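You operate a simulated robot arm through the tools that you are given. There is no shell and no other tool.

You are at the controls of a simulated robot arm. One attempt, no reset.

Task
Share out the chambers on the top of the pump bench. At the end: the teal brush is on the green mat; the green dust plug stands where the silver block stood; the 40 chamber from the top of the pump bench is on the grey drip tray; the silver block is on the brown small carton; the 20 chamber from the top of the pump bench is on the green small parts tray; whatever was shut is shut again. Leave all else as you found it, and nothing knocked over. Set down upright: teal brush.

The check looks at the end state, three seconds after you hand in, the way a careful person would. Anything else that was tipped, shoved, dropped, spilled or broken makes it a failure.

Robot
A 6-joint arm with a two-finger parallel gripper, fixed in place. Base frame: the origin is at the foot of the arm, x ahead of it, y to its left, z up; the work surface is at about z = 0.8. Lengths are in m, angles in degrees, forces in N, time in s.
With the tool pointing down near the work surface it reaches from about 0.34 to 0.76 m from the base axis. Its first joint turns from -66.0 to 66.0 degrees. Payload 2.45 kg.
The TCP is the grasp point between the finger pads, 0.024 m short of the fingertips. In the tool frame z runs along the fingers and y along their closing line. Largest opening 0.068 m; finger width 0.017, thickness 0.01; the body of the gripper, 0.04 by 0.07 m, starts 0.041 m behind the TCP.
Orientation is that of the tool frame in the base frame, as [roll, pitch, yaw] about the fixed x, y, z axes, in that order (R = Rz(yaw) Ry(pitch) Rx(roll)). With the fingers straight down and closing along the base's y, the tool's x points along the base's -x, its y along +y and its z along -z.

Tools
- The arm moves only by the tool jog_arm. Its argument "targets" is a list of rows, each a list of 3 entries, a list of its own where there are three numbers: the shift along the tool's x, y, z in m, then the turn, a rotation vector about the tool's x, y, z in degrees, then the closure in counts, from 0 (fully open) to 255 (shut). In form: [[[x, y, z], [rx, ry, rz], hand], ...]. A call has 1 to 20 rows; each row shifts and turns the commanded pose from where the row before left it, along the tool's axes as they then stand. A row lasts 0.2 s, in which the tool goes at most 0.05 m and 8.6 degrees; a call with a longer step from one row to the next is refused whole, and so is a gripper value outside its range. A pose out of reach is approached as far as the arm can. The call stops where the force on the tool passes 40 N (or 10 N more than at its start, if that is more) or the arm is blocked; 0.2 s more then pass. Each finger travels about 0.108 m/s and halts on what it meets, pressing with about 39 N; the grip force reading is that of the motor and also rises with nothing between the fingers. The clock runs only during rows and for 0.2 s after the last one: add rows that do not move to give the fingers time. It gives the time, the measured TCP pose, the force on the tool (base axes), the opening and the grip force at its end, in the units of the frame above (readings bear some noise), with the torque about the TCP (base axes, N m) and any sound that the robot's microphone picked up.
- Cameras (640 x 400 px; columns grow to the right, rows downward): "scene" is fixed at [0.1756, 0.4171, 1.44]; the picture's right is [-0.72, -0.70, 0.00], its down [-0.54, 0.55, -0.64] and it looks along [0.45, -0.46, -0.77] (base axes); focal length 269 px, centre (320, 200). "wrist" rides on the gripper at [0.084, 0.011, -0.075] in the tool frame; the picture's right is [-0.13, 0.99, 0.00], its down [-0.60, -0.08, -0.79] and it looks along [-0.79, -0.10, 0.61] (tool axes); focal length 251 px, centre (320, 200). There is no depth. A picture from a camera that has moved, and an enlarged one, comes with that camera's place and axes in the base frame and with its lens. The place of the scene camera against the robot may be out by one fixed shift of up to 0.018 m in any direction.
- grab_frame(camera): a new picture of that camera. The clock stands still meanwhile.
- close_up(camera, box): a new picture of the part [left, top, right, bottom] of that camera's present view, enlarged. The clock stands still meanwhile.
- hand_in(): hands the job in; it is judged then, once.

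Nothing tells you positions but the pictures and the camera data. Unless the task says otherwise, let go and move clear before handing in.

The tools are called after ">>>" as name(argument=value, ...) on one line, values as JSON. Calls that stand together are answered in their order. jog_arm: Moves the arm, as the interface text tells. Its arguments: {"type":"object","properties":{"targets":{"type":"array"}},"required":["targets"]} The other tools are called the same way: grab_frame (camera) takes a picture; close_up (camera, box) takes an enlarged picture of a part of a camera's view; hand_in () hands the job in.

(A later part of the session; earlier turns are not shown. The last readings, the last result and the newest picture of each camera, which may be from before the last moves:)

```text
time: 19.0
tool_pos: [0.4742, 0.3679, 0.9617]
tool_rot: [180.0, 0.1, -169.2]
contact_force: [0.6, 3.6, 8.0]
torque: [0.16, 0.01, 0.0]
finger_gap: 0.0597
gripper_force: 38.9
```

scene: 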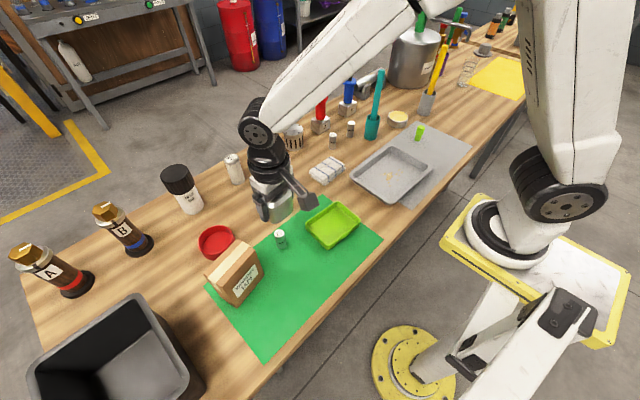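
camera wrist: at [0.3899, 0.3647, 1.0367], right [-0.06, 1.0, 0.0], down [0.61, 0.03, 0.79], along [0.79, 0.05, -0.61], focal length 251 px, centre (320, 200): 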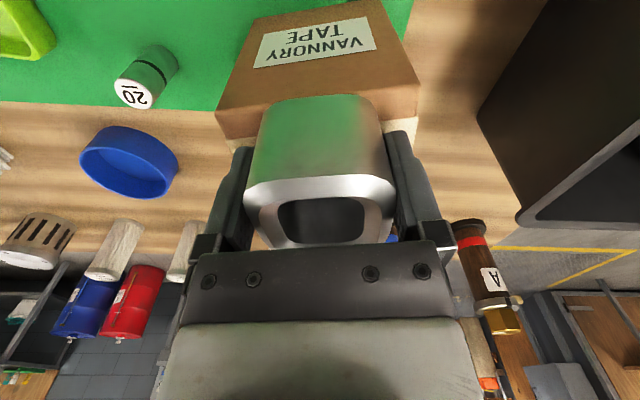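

>>> jog_arm(targets=[[[0, 0, -0.0008], [0, 0, 0], 255], [[0, 0, 0], [0, 0, 0], 255], [[0, 0, 0], [0, 0, 0], 25], [[0, 0, 0], [0, 0, 0], 10], [[0, 0, 0], [0, 0, 0], 0], [[0, 0, 0], [0, 0, 0], 0]])

>>> grab_frame(camera="wrist")

>>> close_up(camera="scene", box=[190, 205, 290, 315])

```text
time: 20.4
tool_pos: [0.4733, 0.3679, 0.9643]
tool_rot: [-180.0, -0.1, -169.4]
contact_force: [-0.3, -0.7, 0.1]
torque: [0.02, 0.01, -0.01]
finger_gap: 0.0678
gripper_force: 0.0
```

```text
taken
camera wrist: at [0.3904, 0.3639, 1.0382], right [-0.06, 1.0, 0.0], down [0.61, 0.03, 0.79], along [0.79, 0.05, -0.61], focal length 251 px, centre (320, 200)
```

wrist: 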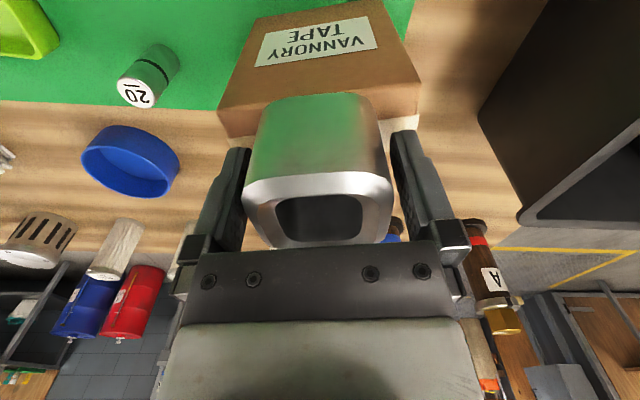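

```text
3.64 times, centred on (240, 260) of scene
camera zoom: at [0.1756, 0.4171, 1.44], right [-0.72, -0.7, 0.0], down [-0.54, 0.55, -0.64], along [0.45, -0.46, -0.77], focal length 979 px, centre (611, -18)
```

zoom: 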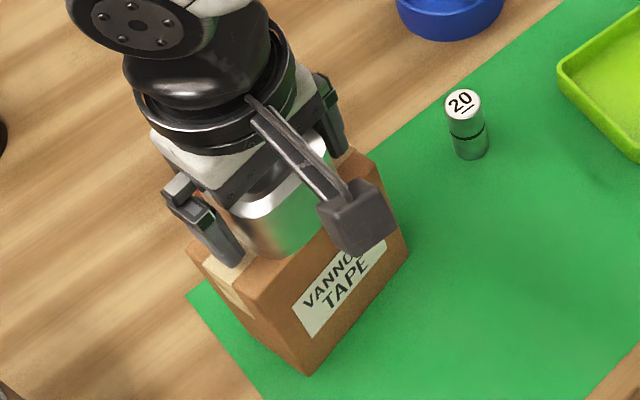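

The block is released and standing on the carton. I'll lift straight up slowly and verify.

>>> jog_arm(targets=[[[0, -0.0015, 0], [0, 0, 0], 0], [[0, 0, -0.01], [0, 0, 0], 0], [[0, 0, -0.02], [0, 0, 0], 0], [[0, 0, -0.03], [0, 0, 0], 0], [[0, 0, -0.03], [0, 0, 0], 0], [[0, 0, 0], [0, 0, 0], 0]])

>>> grab_frame(camera="wrist")

>>> close_up(camera="scene", box=[190, 205, 290, 315])

```text
time: 21.8
tool_pos: [0.4725, 0.3682, 1.0544]
tool_rot: [-180.0, 0.0, -169.3]
contact_force: [0.0, 0.3, -0.5]
torque: [0.03, 0.03, 0.0]
finger_gap: 0.068
gripper_force: 0.0
```

```text
taken
camera wrist: at [0.3895, 0.3628, 1.1283], right [-0.06, 1.0, 0.0], down [0.61, 0.04, 0.79], along [0.79, 0.05, -0.61], focal length 251 px, centre (320, 200)
```

wrist: 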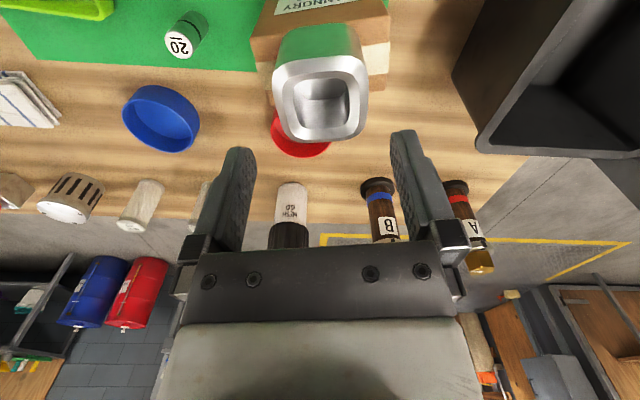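

```text
3.64 times, centred on (240, 260) of scene
camera zoom: at [0.1756, 0.4171, 1.44], right [-0.72, -0.7, 0.0], down [-0.54, 0.55, -0.64], along [0.45, -0.46, -0.77], focal length 979 px, centre (611, -18)
```

zoom: 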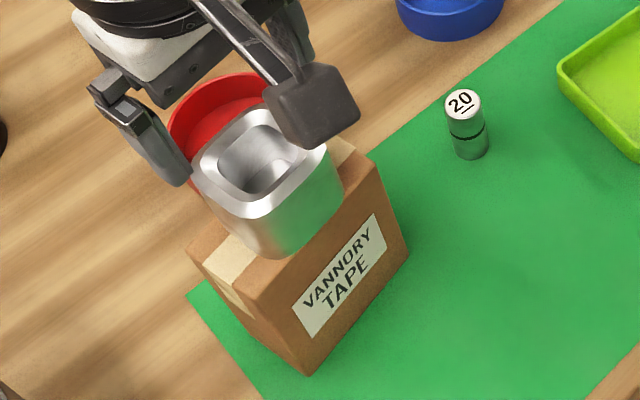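

The silver block stands on the carton. Next is the 20 chamber near (0.5015, 0.2297); I'll move over it and square up the tool.

>>> jog_arm(targets=[[[-0.001, -0.047, 0], [0, 0, 0], 0], [[-0.001, -0.047, 0], [0, 0, 0], 0], [[-0.001, -0.047, 0], [0, 0, 0], 0], [[0, 0, 0], [0, 0, 5.35], 0], [[0, 0, 0], [0, 0, 5.35], 0], [[0, 0, 0.04], [0, 0, 0], 0], [[0, 0, 0.04], [0, 0, 0], 0], [[0, 0, 0.02], [0, 0, 0], 0], [[0, 0, 0], [0, 0, 0], 0]])

>>> grab_frame(camera="wrist")

>>> close_up(camera="scene", box=[180, 180, 400, 320])

```text
time: 23.8
tool_pos: [0.5035, 0.2299, 0.9519]
tool_rot: [180.0, 0.0, -180.0]
contact_force: [0.5, 0.1, -0.1]
torque: [0.01, -0.02, -0.01]
finger_gap: 0.0678
gripper_force: 0.0
```

```text
taken
camera wrist: at [0.4204, 0.2408, 1.0272], right [0.13, 0.99, 0.0], down [0.6, -0.08, 0.79], along [0.79, -0.1, -0.61], focal length 251 px, centre (320, 200)
```

wrist: 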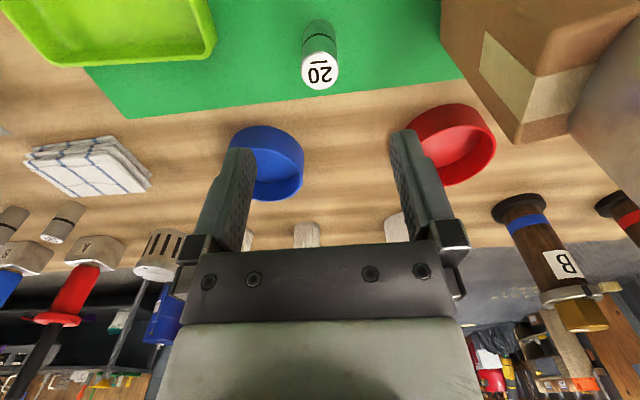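

```text
2.86 times, centred on (290, 250) of scene
camera zoom: at [0.1756, 0.4171, 1.44], right [-0.72, -0.7, 0.0], down [-0.54, 0.55, -0.64], along [0.45, -0.46, -0.77], focal length 769 px, centre (406, 57)
```

zoom: 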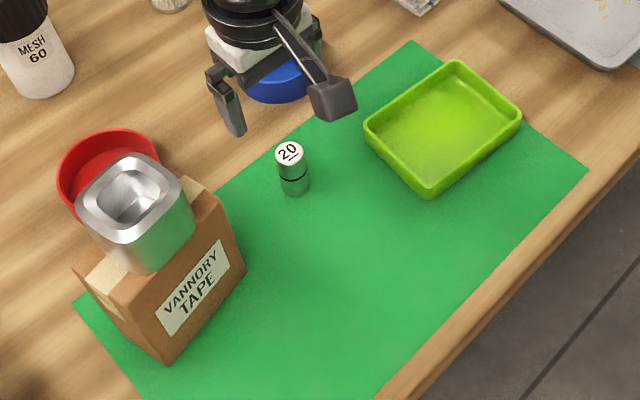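

>>> jog_arm(targets=[[[0.003, 0, 0.02], [0, 0, 0], 0], [[0, 0, 0.03], [0, 0, 0], 0], [[0, 0, 0.03], [0, 0, 0], 0], [[0, 0, 0.025], [0, 0, 0], 0], [[0, 0, 0.01], [0, 0, 0], 0], [[0, 0, 0], [0, 0, 0], 0]])

>>> grab_frame(camera="wrist")

```text
time: 25.2
tool_pos: [0.5002, 0.2291, 0.8373]
tool_rot: [180.0, 0.0, 180.0]
contact_force: [-0.8, 0.4, -0.4]
torque: [0.0, -0.01, -0.01]
finger_gap: 0.0683
gripper_force: 0.0
```

```text
taken
camera wrist: at [0.416, 0.2401, 0.9128], right [0.13, 0.99, 0.0], down [0.6, -0.08, 0.79], along [0.79, -0.1, -0.61], focal length 251 px, centre (320, 200)
```

wrist: 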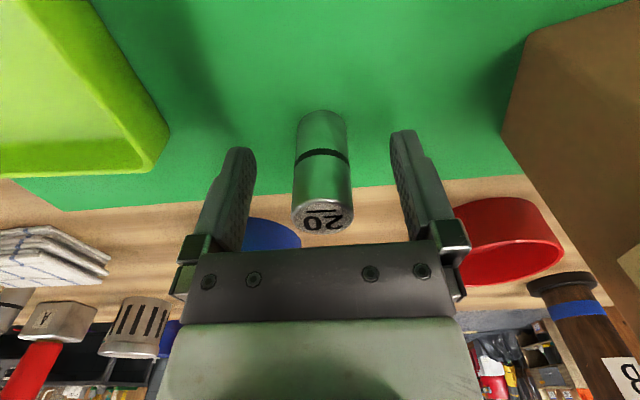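

The fingers straddle the chamber, a bit high; I'll lower 6 mm so the pads are at mid-height, then close.

>>> jog_arm(targets=[[[0, 0, 0.006], [0, 0, 0], 0], [[0, 0, 0], [0, 0, 0], 0], [[0, 0, 0], [0, 0, 0], 255], [[0, 0, 0], [0, 0, 0], 255], [[0, 0, 0], [0, 0, 0], 255]])

>>> grab_frame(camera="wrist")

```text
time: 26.4
tool_pos: [0.4995, 0.2292, 0.8313]
tool_rot: [179.9, 0.0, 179.9]
contact_force: [0.6, -0.7, 0.5]
torque: [-0.03, -0.02, 0.0]
finger_gap: 0.0253
gripper_force: 39.2
```

```text
taken
camera wrist: at [0.4163, 0.2405, 0.9062], right [0.13, 0.99, 0.0], down [0.6, -0.08, 0.79], along [0.79, -0.1, -0.61], focal length 251 px, centre (320, 200)
```

wrist: 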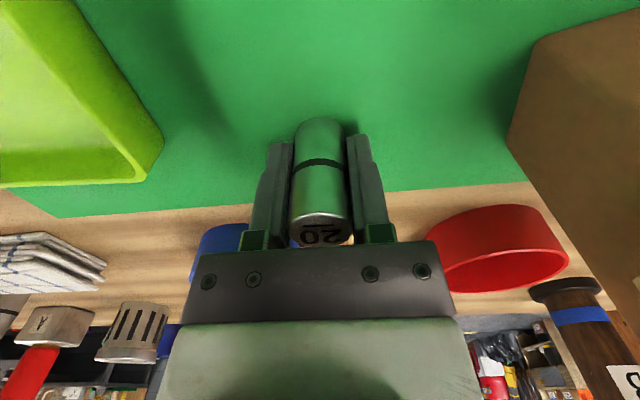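

The 20 chamber is gripped. I'll lift it and look at the green tray.

>>> jog_arm(targets=[[[0, 0, -0.02], [0, 0, 0], 255], [[0, 0, -0.04], [0, 0, 0], 255], [[0, 0, -0.04], [0, 0, 0], 255], [[0, -0.03, -0.03], [0, 0, 0], 255], [[0, 0, 0], [0, 0, 0], 255]])

>>> grab_frame(camera="wrist")

>>> close_up(camera="scene", box=[180, 180, 400, 320])

```text
time: 27.6
tool_pos: [0.4988, 0.1981, 0.9604]
tool_rot: [-180.0, -0.1, 180.0]
contact_force: [0.3, -0.9, -3.0]
torque: [0.0, -0.02, 0.01]
finger_gap: 0.0251
gripper_force: 38.9
```

```text
taken
camera wrist: at [0.415, 0.208, 1.0354], right [0.13, 0.99, 0.0], down [0.61, -0.08, 0.79], along [0.79, -0.1, -0.61], focal length 251 px, centre (320, 200)
```

wrist: 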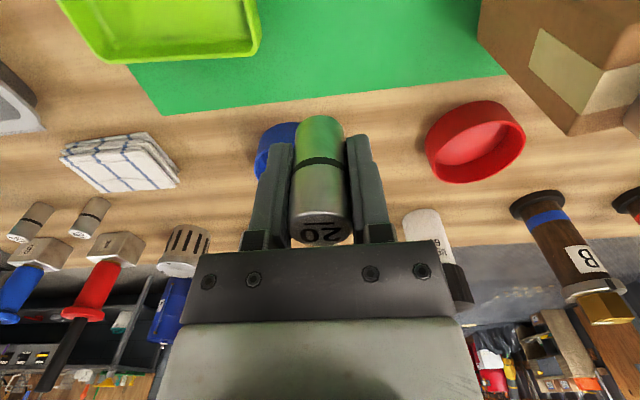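

```text
2.86 times, centred on (290, 250) of scene
camera zoom: at [0.1757, 0.4171, 1.44], right [-0.72, -0.7, 0.0], down [-0.54, 0.55, -0.64], along [0.45, -0.46, -0.77], focal length 769 px, centre (406, 57)
```

zoom: 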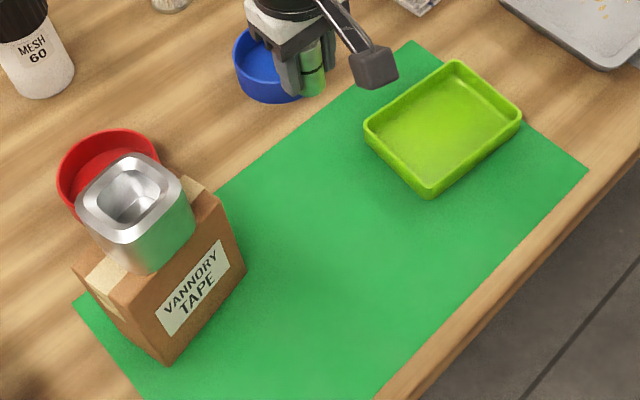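

The green tray is centred near (0.443, 0.088). I'll carry the 20 chamber over it and check before lowering.

>>> jog_arm(targets=[[[0.0187, -0.0363, 0], [0, 0, 0], 255], [[0.0187, -0.0363, 0], [0, 0, 0], 255], [[0.0187, -0.0363, 0], [0, 0, 0], 255], [[0, 0, 0.03], [0, 0, 0], 255], [[0, 0, 0.03], [0, 0, 0], 255], [[0, 0, 0], [0, 0, 0], 255]])

>>> grab_frame(camera="wrist")

>>> close_up(camera="scene", box=[280, 150, 400, 260])

```text
time: 29.0
tool_pos: [0.4475, 0.0876, 0.9022]
tool_rot: [-180.0, 0.0, -180.0]
contact_force: [-0.9, -0.3, -1.5]
torque: [0.02, 0.01, 0.02]
finger_gap: 0.0255
gripper_force: 39.1
```

```text
taken
camera wrist: at [0.3636, 0.0991, 0.977], right [0.13, 0.99, 0.0], down [0.6, -0.08, 0.79], along [0.79, -0.1, -0.61], focal length 251 px, centre (320, 200)
```

wrist: 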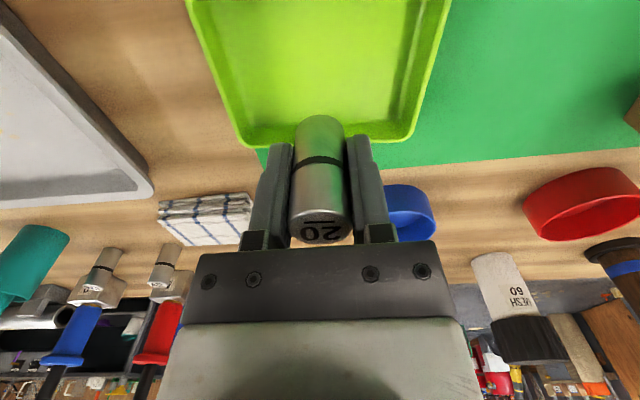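

```text
3.64 times, centred on (340, 205) of scene
camera zoom: at [0.1757, 0.4171, 1.44], right [-0.72, -0.7, 0.0], down [-0.54, 0.55, -0.64], along [0.45, -0.46, -0.77], focal length 979 px, centre (247, 182)
```

zoom: 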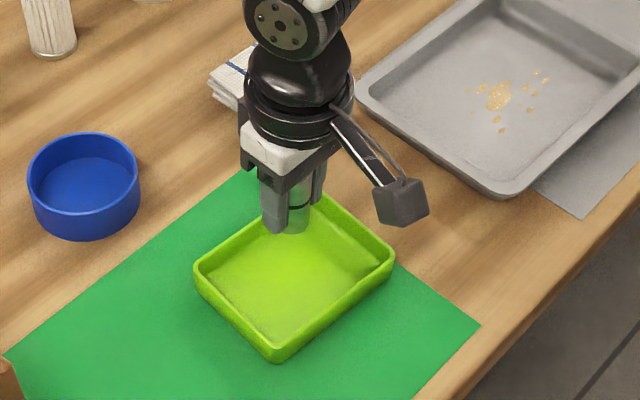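

The chamber is over the tray's centre. I'll lower to just above the tray floor and feel for contact.

>>> jog_arm(targets=[[[0, 0, 0.025], [0, 0, 0], 255], [[0, 0, 0.02], [0, 0, 0], 255], [[0, 0, 0.01], [0, 0, 0], 255], [[0, 0, 0.005], [0, 0, 0], 255], [[0, 0, 0], [0, 0, 0], 255]])

>>> grab_frame(camera="wrist")

```text
time: 30.2
tool_pos: [0.4448, 0.0895, 0.8415]
tool_rot: [-180.0, 0.0, 180.0]
contact_force: [0.0, -1.1, -1.9]
torque: [-0.02, 0.01, 0.01]
finger_gap: 0.0253
gripper_force: 39.1
```

```text
taken
camera wrist: at [0.3626, 0.1002, 0.9167], right [0.13, 0.99, 0.0], down [0.6, -0.08, 0.79], along [0.79, -0.1, -0.61], focal length 251 px, centre (320, 200)
```

wrist: 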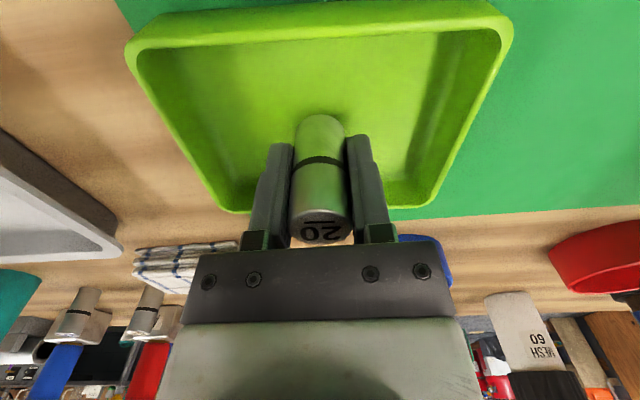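

>>> jog_arm(targets=[[[0, 0, 0.002], [0, 0, 0], 255], [[0, 0, 0.002], [0, 0, 0], 255], [[0, 0, 0], [0, 0, 0], 255]])

```text
time: 31.0
tool_pos: [0.444, 0.0892, 0.8391]
tool_rot: [180.0, -0.2, 180.0]
contact_force: [0.2, 0.1, -1.0]
torque: [0.02, -0.02, 0.03]
finger_gap: 0.0255
gripper_force: 38.8
```

>>> jog_arm(targets=[[[0, 0, 0.002], [0, 0, 0], 255], [[0, 0, 0.001], [0, 0, 0], 255], [[0, 0, 0], [0, 0, 0], 255]])

```text
time: 31.8
tool_pos: [0.4439, 0.0911, 0.8358]
tool_rot: [-179.9, 0.1, -179.9]
contact_force: [-0.6, -9.4, 24.9]
torque: [-0.23, 0.01, 0.03]
finger_gap: 0.0256
gripper_force: 39.3
```

>>> jog_arm(targets=[[[0, 0, -0.0015], [0, 0, 0], 255], [[0, 0, 0], [0, 0, 0], 255]])

```text
time: 32.4
tool_pos: [0.4431, 0.0903, 0.837]
tool_rot: [180.0, -0.1, -179.9]
contact_force: [0.5, -0.3, -2.4]
torque: [-0.01, -0.05, 0.02]
finger_gap: 0.0256
gripper_force: 38.6
```

Contact found and relieved; the chamber is within about a millimetre of the tray floor. I'll open the fingers part way and lift off.

>>> jog_arm(targets=[[[0, 0, 0.0005], [0, 0, 0], 255], [[0, 0, 0], [0, 0, 0], 150], [[0, 0, 0], [0, 0, 0], 120], [[0, 0, 0], [0, 0, 0], 90], [[0, 0, 0], [0, 0, 0], 90]])

>>> grab_frame(camera="wrist")

```text
time: 33.6
tool_pos: [0.4445, 0.09, 0.8371]
tool_rot: [179.9, 0.0, 180.0]
contact_force: [0.7, -0.1, 0.1]
torque: [-0.01, 0.01, -0.01]
finger_gap: 0.044
gripper_force: 0.1
```

```text
taken
camera wrist: at [0.3604, 0.1019, 0.9102], right [0.13, 0.99, 0.0], down [0.6, -0.08, 0.79], along [0.79, -0.1, -0.61], focal length 251 px, centre (320, 200)
```

wrist: 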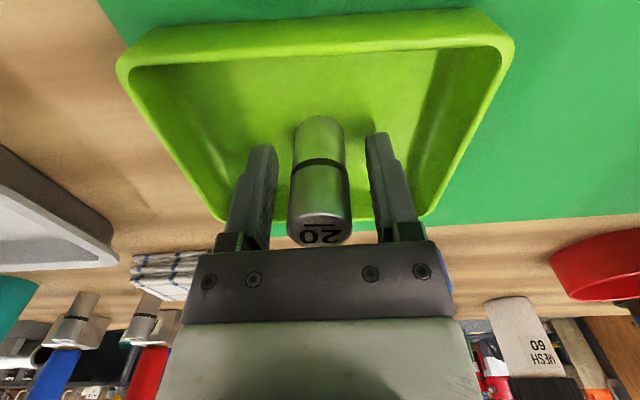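

The 20 chamber stands in the green tray. I'll lift clear and travel toward the 40 chamber to see it up close.

>>> jog_arm(targets=[[[0, 0, -0.02], [0, 0, 0], 90], [[0, 0, -0.04], [0, 0, 0], 90], [[0, 0, -0.045], [0, 0, 0], 0], [[0, 0, -0.02], [0, 0, 0], 0], [[-0.0223, -0.0369, 0], [0, 0, 0], 0], [[-0.0223, -0.0369, 0], [0, 0, 0], 0], [[-0.0223, -0.0369, 0], [0, 0, 0], 0], [[-0.0223, -0.0369, 0], [0, 0, 0], 0], [[-0.0223, -0.0369, 0], [0, 0, 0], 0], [[-0.0223, -0.0369, 0], [0, 0, 0], 0], [[-0.0223, -0.0369, 0], [0, 0, 0], 0], [[0, 0, 0], [0, 0, 0], 0]])

>>> grab_frame(camera="wrist")

>>> grab_frame(camera="scene")

```text
time: 36.2
tool_pos: [0.5983, -0.1671, 0.96]
tool_rot: [-180.0, -0.1, -179.9]
contact_force: [0.2, 0.0, -0.1]
torque: [-0.02, 0.0, -0.02]
finger_gap: 0.068
gripper_force: 0.0
```

```text
taken
camera wrist: at [0.5147, -0.1569, 1.0353], right [0.13, 0.99, 0.0], down [0.61, -0.08, 0.79], along [0.79, -0.1, -0.61], focal length 251 px, centre (320, 200)
```

wrist: 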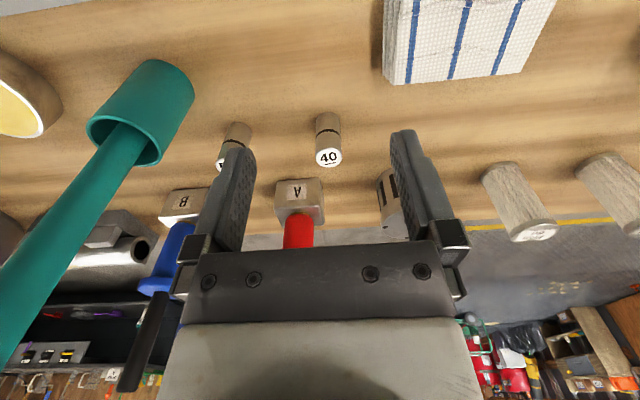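

```text
taken
```

scene: 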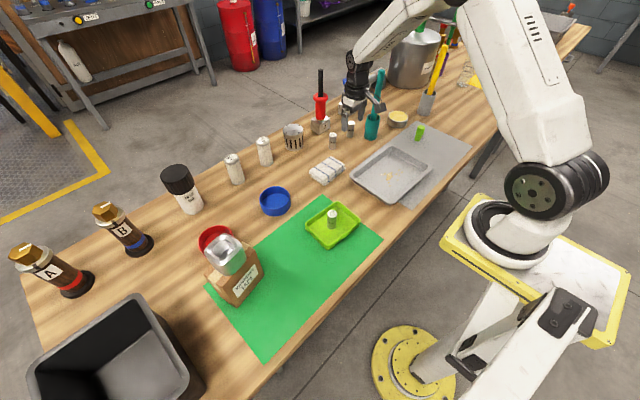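

The 40 chamber is at about (0.681, -0.1705). I'll move over it, part way down, and check.

>>> jog_arm(targets=[[[-0.041, -0.0013, 0], [0, 0, 0], 0], [[-0.041, -0.0013, 0], [0, 0, 0], 0], [[0, 0, 0.03], [0, 0, 0], 0], [[0, 0, 0.03], [0, 0, 0], 0], [[0, 0, 0], [0, 0, 0], 0]])

>>> grab_frame(camera="wrist")

```text
time: 37.4
tool_pos: [0.6839, -0.1689, 0.9011]
tool_rot: [-180.0, 0.0, 180.0]
contact_force: [-0.4, 0.4, 0.8]
torque: [0.0, -0.01, 0.0]
finger_gap: 0.0683
gripper_force: 0.1
```

```text
taken
camera wrist: at [0.5998, -0.159, 0.9755], right [0.13, 0.99, 0.0], down [0.6, -0.08, 0.79], along [0.79, -0.1, -0.61], focal length 251 px, centre (320, 200)
```

wrist: 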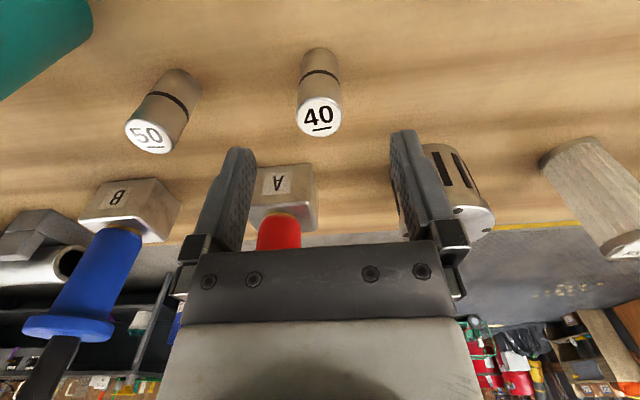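

>>> jog_arm(targets=[[[0.002, 0, 0.02], [0, 0, 0], 0], [[0, 0, 0.025], [0, 0, 0], 0], [[0, 0, 0.018], [0, 0, 0], 0], [[0, 0, 0.005], [0, 0, 0], 0], [[0, 0, 0], [0, 0, 0], 0]])

>>> grab_frame(camera="wrist")

```text
time: 38.6
tool_pos: [0.6825, -0.1703, 0.8339]
tool_rot: [180.0, -0.1, -180.0]
contact_force: [0.3, -1.1, -0.2]
torque: [0.0, -0.02, 0.01]
finger_gap: 0.0681
gripper_force: 0.0
```

```text
taken
camera wrist: at [0.5982, -0.1593, 0.9071], right [0.13, 0.99, 0.0], down [0.6, -0.08, 0.79], along [0.79, -0.1, -0.61], focal length 251 px, centre (320, 200)
```

wrist: 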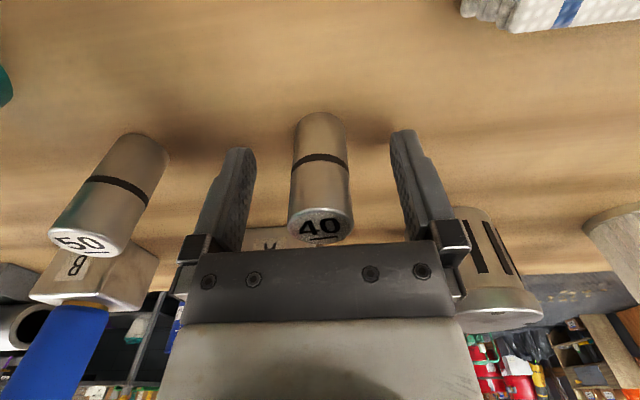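

The chamber is between the pads at mid-height. I'll close, lift, and carry it up.

>>> jog_arm(targets=[[[0, 0, 0], [0, 0, 0], 255], [[0, 0, 0], [0, 0, 0], 255], [[0, 0, 0], [0, 0, 0], 255], [[0, 0, -0.01], [0, 0, 0], 255], [[0, 0, -0.03], [0, 0, 0], 255], [[0, 0, -0.04], [0, 0, 0], 255], [[0, 0, -0.04], [0, 0, 0], 255], [[0, 0, 0], [0, 0, 0], 255]])

>>> grab_frame(camera="wrist")

>>> close_up(camera="scene", box=[300, 90, 480, 215])

```text
time: 40.4
tool_pos: [0.6804, -0.1683, 0.9545]
tool_rot: [-180.0, -0.1, 179.9]
contact_force: [-0.2, 0.0, -1.3]
torque: [-0.01, -0.02, 0.01]
finger_gap: 0.0255
gripper_force: 38.7
```

```text
taken
camera wrist: at [0.5981, -0.1571, 1.0283], right [0.13, 0.99, 0.0], down [0.61, -0.08, 0.79], along [0.79, -0.1, -0.61], focal length 251 px, centre (320, 200)
```

wrist: 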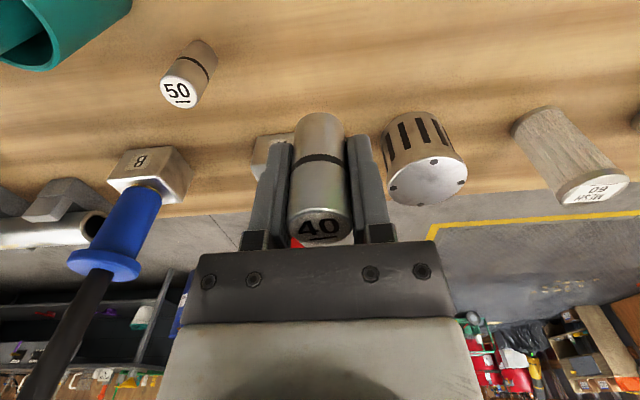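

```text
3.20 times, centred on (390, 152) of scene
camera zoom: at [0.1757, 0.4171, 1.44], right [-0.72, -0.7, 0.0], down [-0.54, 0.55, -0.64], along [0.45, -0.46, -0.77], focal length 861 px, centre (96, 352)
```

zoom: 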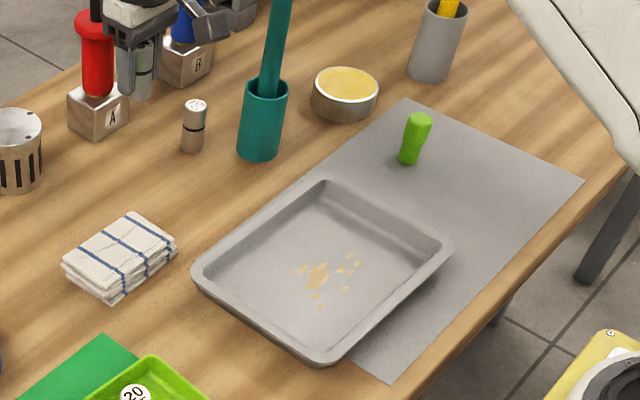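

The 40 chamber is held. The drip tray spans roughly x 0.365–0.525, y -0.30 to -0.08 with specks in the middle, so I'll aim for a clear spot at about (0.470, -0.135).

>>> jog_arm(targets=[[[0.0424, 0.0066, 0], [0, 0, 0], 255], [[0.0424, 0.0066, 0], [0, 0, 0], 255], [[0.0424, 0.0066, 0], [0, 0, 0], 255], [[0.0424, 0.0066, 0], [0, 0, 0], 255], [[0.0424, 0.0066, 0], [0, 0, 0], 255], [[0, 0, 0], [0, 0, 0], 255]])

>>> grab_frame(camera="wrist")

>>> close_up(camera="scene", box=[300, 90, 480, 215])

```text
time: 41.8
tool_pos: [0.466, -0.1344, 0.9535]
tool_rot: [-180.0, 0.0, 179.9]
contact_force: [0.8, -0.7, -2.1]
torque: [0.01, -0.01, -0.02]
finger_gap: 0.0253
gripper_force: 39.2
```

```text
taken
camera wrist: at [0.3835, -0.1244, 1.0279], right [0.13, 0.99, 0.0], down [0.6, -0.08, 0.79], along [0.79, -0.1, -0.61], focal length 251 px, centre (320, 200)
```

wrist: 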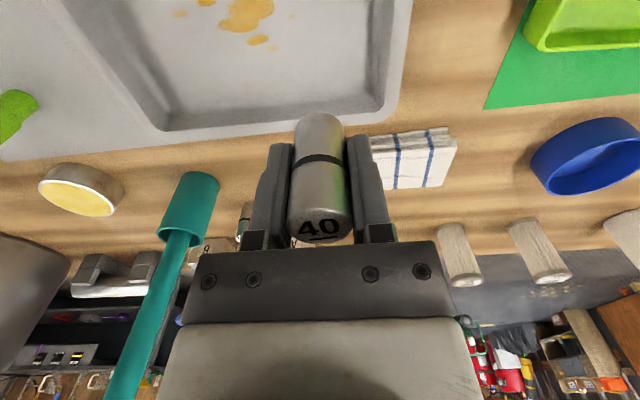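

```text
3.20 times, centred on (390, 152) of scene
camera zoom: at [0.1756, 0.4171, 1.44], right [-0.72, -0.7, 0.0], down [-0.54, 0.55, -0.64], along [0.45, -0.46, -0.77], focal length 861 px, centre (96, 352)
```

zoom: 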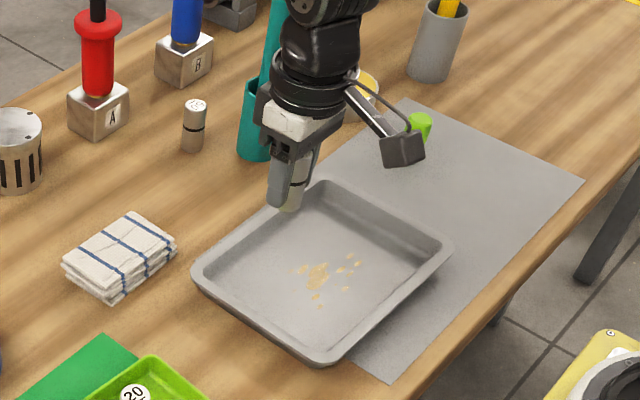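

>>> close_up(camera="wrist", box=[60, 0, 420, 180])

```text
1.78 times, centred on (240, 90) of wrist
camera zoom: at [0.3835, -0.1244, 1.0279], right [0.13, 0.99, 0.0], down [0.6, -0.08, 0.79], along [0.79, -0.1, -0.61], focal length 447 px, centre (462, 396)
```

zoom: 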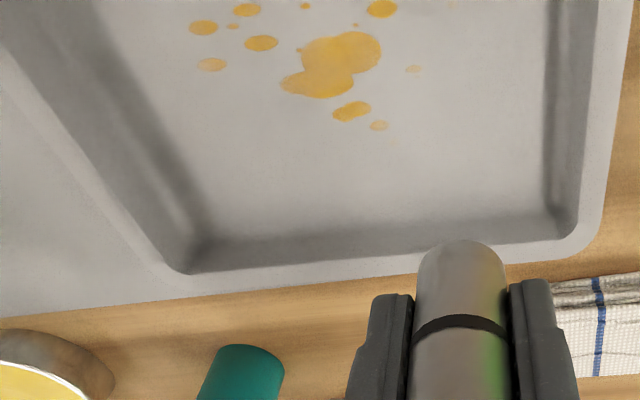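

The stain is flat and the spot under the chamber is clear tray floor. I'll lower close to the floor and feel for contact.

>>> jog_arm(targets=[[[0, 0, 0.04], [0, 0, 0], 255], [[0, 0, 0.04], [0, 0, 0], 255], [[0, 0, 0.02], [0, 0, 0], 255], [[0, 0, 0.009], [0, 0, 0], 255], [[0, 0, 0], [0, 0, 0], 255]])

>>> grab_frame(camera="wrist")

```text
time: 43.0
tool_pos: [0.4685, -0.1364, 0.8431]
tool_rot: [-180.0, 0.0, -179.9]
contact_force: [0.2, 0.5, -1.9]
torque: [0.0, 0.0, 0.01]
finger_gap: 0.0255
gripper_force: 38.8
```

```text
taken
camera wrist: at [0.3848, -0.1249, 0.9176], right [0.13, 0.99, 0.0], down [0.6, -0.08, 0.79], along [0.79, -0.1, -0.61], focal length 251 px, centre (320, 200)
```

wrist: 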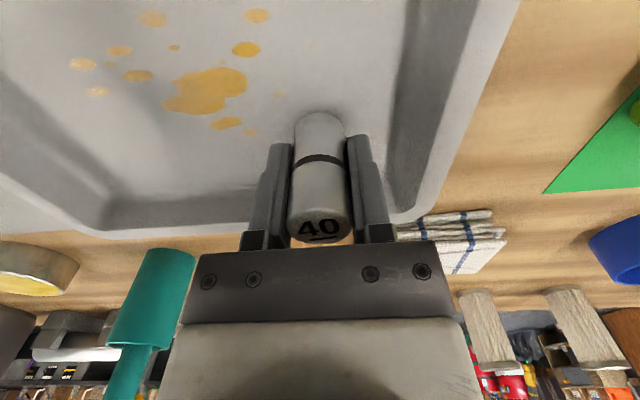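

>>> jog_arm(targets=[[[0, 0, 0.002], [0, 0, 0], 255], [[0, 0, 0.002], [0, 0, 0], 255], [[0, 0, 0], [0, 0, 0], 255]])

```text
time: 43.8
tool_pos: [0.4691, -0.1373, 0.8402]
tool_rot: [-179.8, 0.0, -180.0]
contact_force: [-0.3, 0.2, -0.9]
torque: [-0.02, -0.01, -0.04]
finger_gap: 0.0255
gripper_force: 39.1
```

>>> jog_arm(targets=[[[0, 0, 0.0015], [0, 0, 0], 255], [[0, 0, 0], [0, 0, 0], 255]])

```text
time: 44.4
tool_pos: [0.4685, -0.1373, 0.8384]
tool_rot: [180.0, 0.1, -180.0]
contact_force: [-0.3, 0.2, -2.2]
torque: [-0.05, 0.01, 0.01]
finger_gap: 0.0255
gripper_force: 39.4
```

>>> jog_arm(targets=[[[0, 0, 0.0015], [0, 0, 0], 255], [[0, 0, 0], [0, 0, 0], 255]])

```text
time: 45.0
tool_pos: [0.4676, -0.1368, 0.8367]
tool_rot: [-179.9, 0.1, 179.9]
contact_force: [-6.6, 5.7, 23.5]
torque: [0.12, 0.2, -0.02]
finger_gap: 0.0254
gripper_force: 38.9
```

Contact with the tray floor. I'll ease up a millimetre and release.

>>> jog_arm(targets=[[[0, 0, -0.001], [0, 0, 0], 255], [[0, 0, 0], [0, 0, 0], 255], [[0, 0, 0], [0, 0, 0], 150], [[0, 0, 0], [0, 0, 0], 125], [[0, 0, 0], [0, 0, 0], 100], [[0, 0, 0], [0, 0, 0], 100]])

>>> grab_frame(camera="wrist")

```text
time: 46.4
tool_pos: [0.4695, -0.1372, 0.8359]
tool_rot: [-180.0, 0.0, 180.0]
contact_force: [0.1, 1.0, -0.8]
torque: [0.0, 0.01, -0.02]
finger_gap: 0.0415
gripper_force: 0.1
```

```text
taken
camera wrist: at [0.3845, -0.1265, 0.9119], right [0.13, 0.99, 0.0], down [0.6, -0.08, 0.79], along [0.79, -0.1, -0.61], focal length 251 px, centre (320, 200)
```

wrist: 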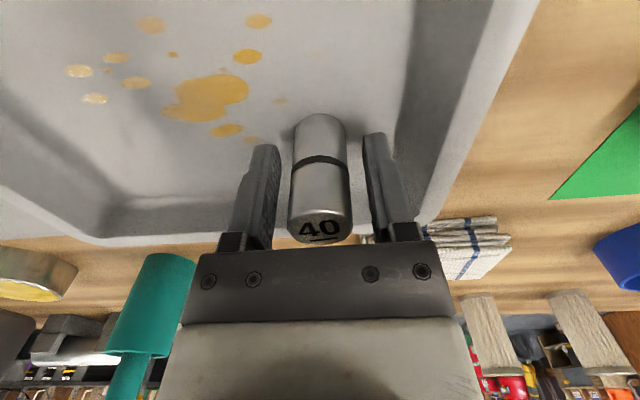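

The 40 chamber stands on the drip tray. I'll lift clear and go look at the teal brush from the wrist camera.

>>> jog_arm(targets=[[[0, 0, -0.02], [0, 0, 0], 100], [[0, 0, -0.04], [0, 0, 0], 100], [[0, 0, -0.045], [0, 0, 0], 0], [[0, 0, -0.045], [0, 0, 0], 0], [[0, 0, -0.045], [0, 0, 0], 0], [[0, -0.04, -0.015], [0, 0, 0], 0], [[0, -0.04, 0], [0, 0, 0], 0], [[0, -0.04, 0], [0, 0, 0], 0], [[0, -0.04, 0], [0, 0, 0], 0], [[0, 0, 0], [0, 0, 0], 0]])

>>> grab_frame(camera="wrist")

>>> grab_frame(camera="scene")

```text
time: 48.6
tool_pos: [0.4692, -0.2978, 1.0473]
tool_rot: [-179.9, 0.0, -179.9]
contact_force: [0.3, -0.2, 0.0]
torque: [0.03, 0.01, -0.04]
finger_gap: 0.068
gripper_force: 0.0
```

```text
taken
camera wrist: at [0.385, -0.2866, 1.1212], right [0.13, 0.99, 0.0], down [0.6, -0.08, 0.79], along [0.79, -0.1, -0.61], focal length 251 px, centre (320, 200)
```

wrist: 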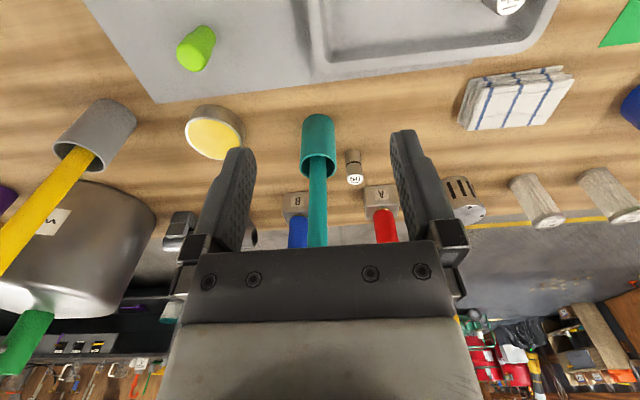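

```text
taken
```

scene: 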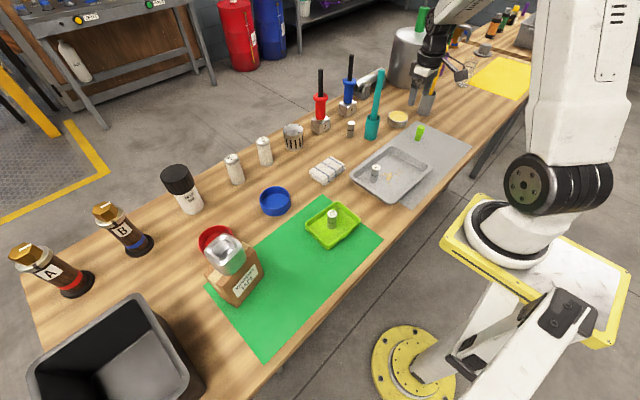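

The brush stands at about (0.620, -0.3225) with its handle top near z = 1.05. I'll come in horizontally with the handle between the open fingers at z ≈ 1.018.

>>> jog_arm(targets=[[[-0.027, -0.0083, 0.0094], [0, 0, 0], 0], [[-0.027, -0.0083, 0.0094], [0, 0, 0], 0], [[-0.027, -0.0083, 0.0094], [0, 0, 0], 0], [[0, 0, 0], [0, 0, 0], 0]])

>>> grab_frame(camera="wrist")

>>> close_up(camera="scene", box=[330, 20, 450, 150])

```text
time: 49.6
tool_pos: [0.5494, -0.3227, 1.021]
tool_rot: [180.0, -0.1, 180.0]
contact_force: [1.1, 0.5, 0.3]
torque: [0.01, 0.01, -0.03]
finger_gap: 0.068
gripper_force: 0.0
```

```text
taken
camera wrist: at [0.4657, -0.3124, 1.0944], right [0.13, 0.99, 0.0], down [0.61, -0.08, 0.79], along [0.79, -0.1, -0.61], focal length 251 px, centre (320, 200)
```

wrist: 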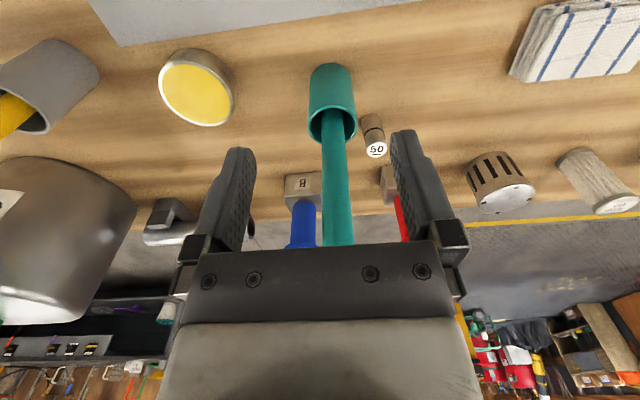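

```text
3.08 times, centred on (390, 85) of scene
camera zoom: at [0.1756, 0.4171, 1.44], right [-0.72, -0.7, 0.0], down [-0.54, 0.55, -0.64], along [0.45, -0.46, -0.77], focal length 828 px, centre (105, 554)
```

zoom: 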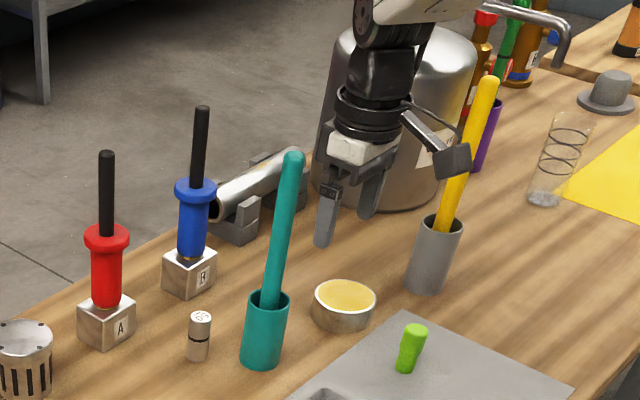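

>>> jog_arm(targets=[[[0, 0.003, -0.006], [0, 0, 0], 0], [[-0.024, 0, 0], [0, 0, 0], 0], [[-0.02, 0, 0], [0, 0, 0], 0], [[0, 0, 0], [0, 0, 0], 0]])

>>> grab_frame(camera="wrist")

>>> close_up(camera="scene", box=[330, 20, 450, 150])

```text
time: 50.6
tool_pos: [0.5933, -0.316, 1.0243]
tool_rot: [180.0, -0.1, 180.0]
contact_force: [-0.2, -0.7, 0.0]
torque: [0.01, -0.01, 0.04]
finger_gap: 0.068
gripper_force: 0.0
```

```text
taken
camera wrist: at [0.5098, -0.3061, 1.0998], right [0.13, 0.99, 0.0], down [0.61, -0.08, 0.79], along [0.79, -0.1, -0.61], focal length 251 px, centre (320, 200)
```

wrist: 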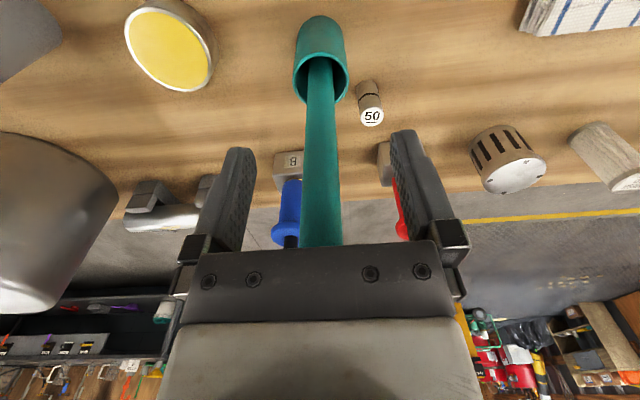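

```text
3.08 times, centred on (390, 85) of scene
camera zoom: at [0.1756, 0.4171, 1.44], right [-0.72, -0.7, 0.0], down [-0.54, 0.55, -0.64], along [0.45, -0.46, -0.77], focal length 828 px, centre (105, 554)
```

zoom: 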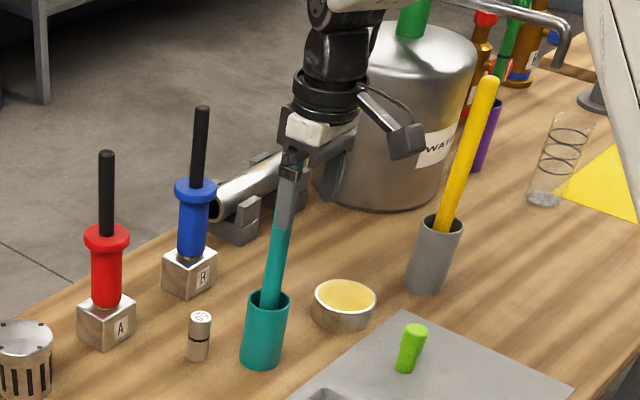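

>>> jog_arm(targets=[[[-0.009, -0.001, 0], [0, 0, 0], 0], [[-0.009, -0.001, 0], [0, 0, 0], 0], [[0, 0, 0], [0, 0, 0], 0]])

>>> grab_frame(camera="wrist")

>>> close_up(camera="scene", box=[345, 30, 415, 100])

```text
time: 51.4
tool_pos: [0.6117, -0.3188, 1.0264]
tool_rot: [-180.0, 0.0, 179.9]
contact_force: [-0.2, 0.0, -0.1]
torque: [0.01, -0.01, 0.0]
finger_gap: 0.0679
gripper_force: 0.1
```

```text
taken
camera wrist: at [0.5286, -0.3082, 1.1003], right [0.13, 0.99, 0.0], down [0.6, -0.08, 0.79], along [0.79, -0.1, -0.61], focal length 251 px, centre (320, 200)
```

wrist: 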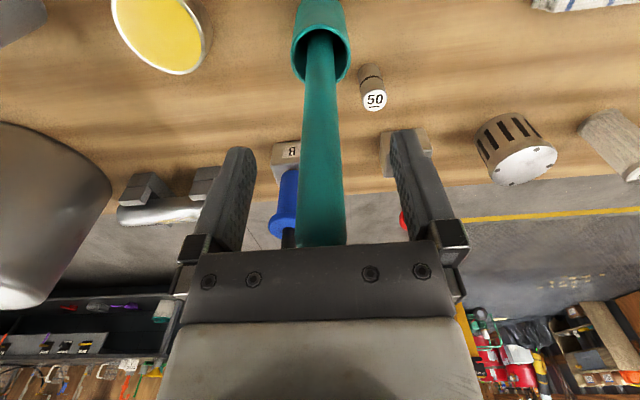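

```text
5.71 times, centred on (380, 65) of scene
camera zoom: at [0.1756, 0.4171, 1.44], right [-0.72, -0.7, 0.0], down [-0.54, 0.55, -0.64], along [0.45, -0.46, -0.77], focal length 1538 px, centre (-23, 971)
```

zoom: 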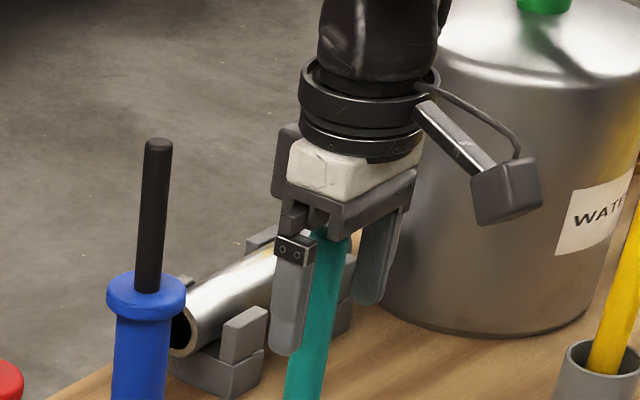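

>>> jog_arm(targets=[[[-0.007, 0.001, 0], [0, 0, 0], 0], [[0, 0, 0], [0, 0, 0], 0], [[0, 0, 0], [0, 0, 0], 120], [[0, 0, 0], [0, 0, 0], 160], [[0, 0, 0], [0, 0, 0], 255], [[0, 0, 0], [0, 0, 0], 255], [[0, 0, 0], [0, 0, 0], 255]])

>>> grab_frame(camera="wrist")

>>> close_up(camera="scene", box=[330, 30, 450, 150])

```text
time: 53.0
tool_pos: [0.6185, -0.3199, 1.0265]
tool_rot: [180.0, 0.0, -179.9]
contact_force: [-0.4, -0.8, 0.5]
torque: [-0.05, 0.03, 0.02]
finger_gap: 0.021
gripper_force: 38.6
```

```text
taken
camera wrist: at [0.5349, -0.3086, 1.1007], right [0.13, 0.99, 0.0], down [0.6, -0.08, 0.79], along [0.79, -0.1, -0.61], focal length 251 px, centre (320, 200)
```

wrist: 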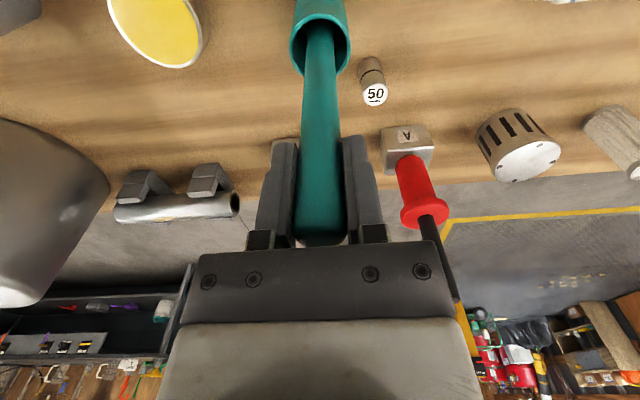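

```text
3.33 times, centred on (390, 90) of scene
camera zoom: at [0.1756, 0.4171, 1.44], right [-0.72, -0.7, 0.0], down [-0.54, 0.55, -0.64], along [0.45, -0.46, -0.77], focal length 897 px, centre (87, 567)
```

zoom: 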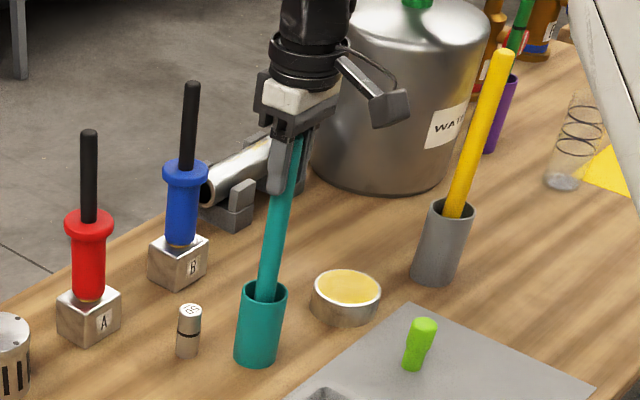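

The handle is gripped at 0.021 m. I'll lift only 2 cm and see whether the cup comes up with it.

>>> jog_arm(targets=[[[0, 0, -0.01], [0, 0, 0], 255], [[0, 0, -0.01], [0, 0, 0], 255], [[0, 0, 0], [0, 0, 0], 255]])

>>> close_up(camera="scene", box=[330, 30, 450, 150])

>>> grab_frame(camera="wrist")

```text
time: 53.8
tool_pos: [0.6181, -0.32, 1.0468]
tool_rot: [179.9, 0.1, 179.9]
contact_force: [0.6, -0.6, -1.0]
torque: [0.03, -0.02, 0.01]
finger_gap: 0.0212
gripper_force: 38.4
```

```text
3.33 times, centred on (390, 90) of scene
camera zoom: at [0.1756, 0.4171, 1.44], right [-0.72, -0.7, 0.0], down [-0.54, 0.55, -0.64], along [0.45, -0.46, -0.77], focal length 897 px, centre (87, 567)
```

zoom: 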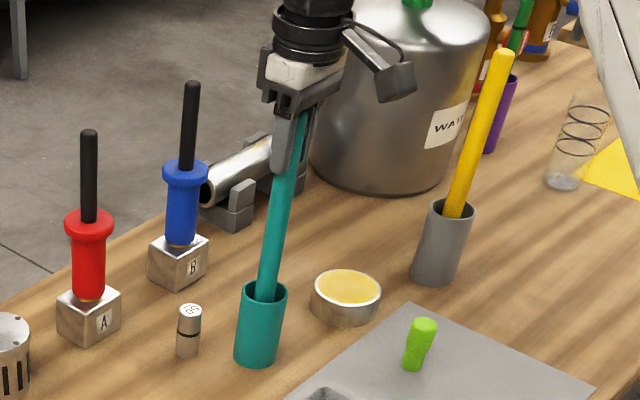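

```text
taken
camera wrist: at [0.5348, -0.3082, 1.1219], right [0.13, 0.99, 0.0], down [0.6, -0.08, 0.79], along [0.79, -0.1, -0.61], focal length 251 px, centre (320, 200)
```

wrist: 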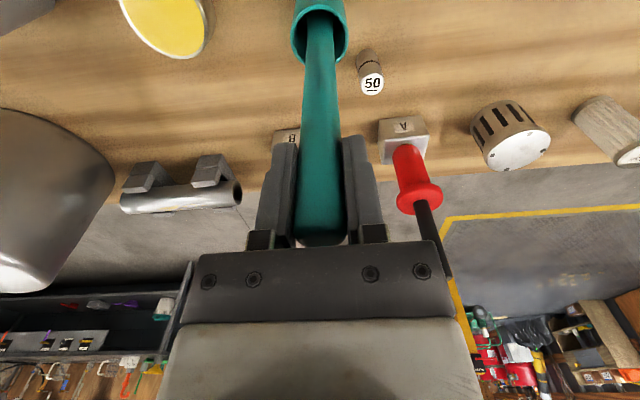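

The cup stayed on the bench while the rod rose, so the brush is a separate piece standing in a teal holder. I'll draw it straight up further to see its lower end.

>>> jog_arm(targets=[[[0, 0, -0.015], [0, 0, 0], 255], [[0, 0, -0.015], [0, 0, 0], 255], [[0, 0, -0.015], [0, 0, 0], 255], [[0, 0, -0.015], [0, 0, 0], 255], [[0, 0, 0], [0, 0, 0], 255]])

>>> close_up(camera="scene", box=[330, 30, 450, 150])

>>> grab_frame(camera="wrist")

```text
time: 55.0
tool_pos: [0.6192, -0.3196, 1.1094]
tool_rot: [-180.0, 0.0, -180.0]
contact_force: [-1.0, 0.2, -1.0]
torque: [-0.01, 0.0, 0.01]
finger_gap: 0.0212
gripper_force: 37.7
```

```text
3.33 times, centred on (390, 90) of scene
camera zoom: at [0.1756, 0.4171, 1.44], right [-0.72, -0.7, 0.0], down [-0.54, 0.55, -0.64], along [0.45, -0.46, -0.77], focal length 897 px, centre (87, 567)
```

zoom: 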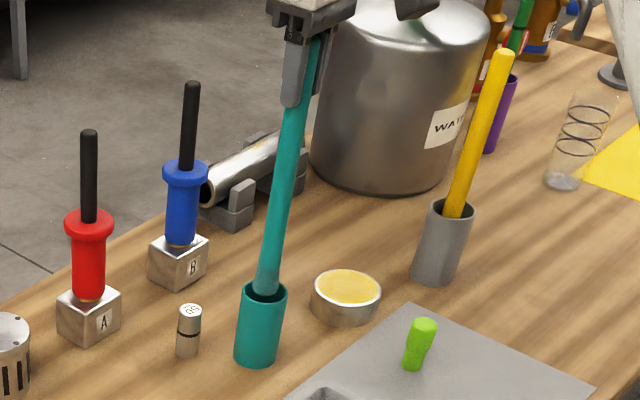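

```text
taken
camera wrist: at [0.5354, -0.3081, 1.1835], right [0.13, 0.99, 0.0], down [0.6, -0.08, 0.79], along [0.79, -0.1, -0.61], focal length 251 px, centre (320, 200)
```

wrist: 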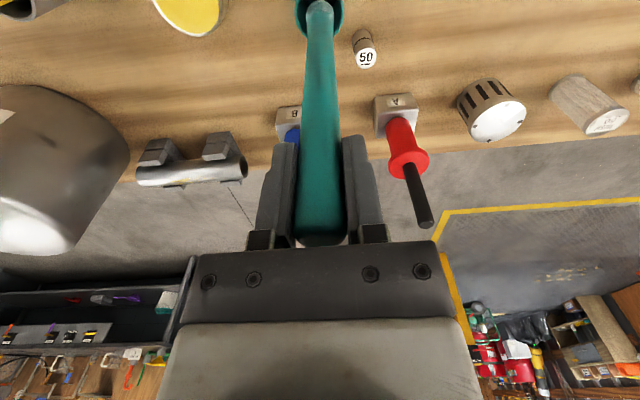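

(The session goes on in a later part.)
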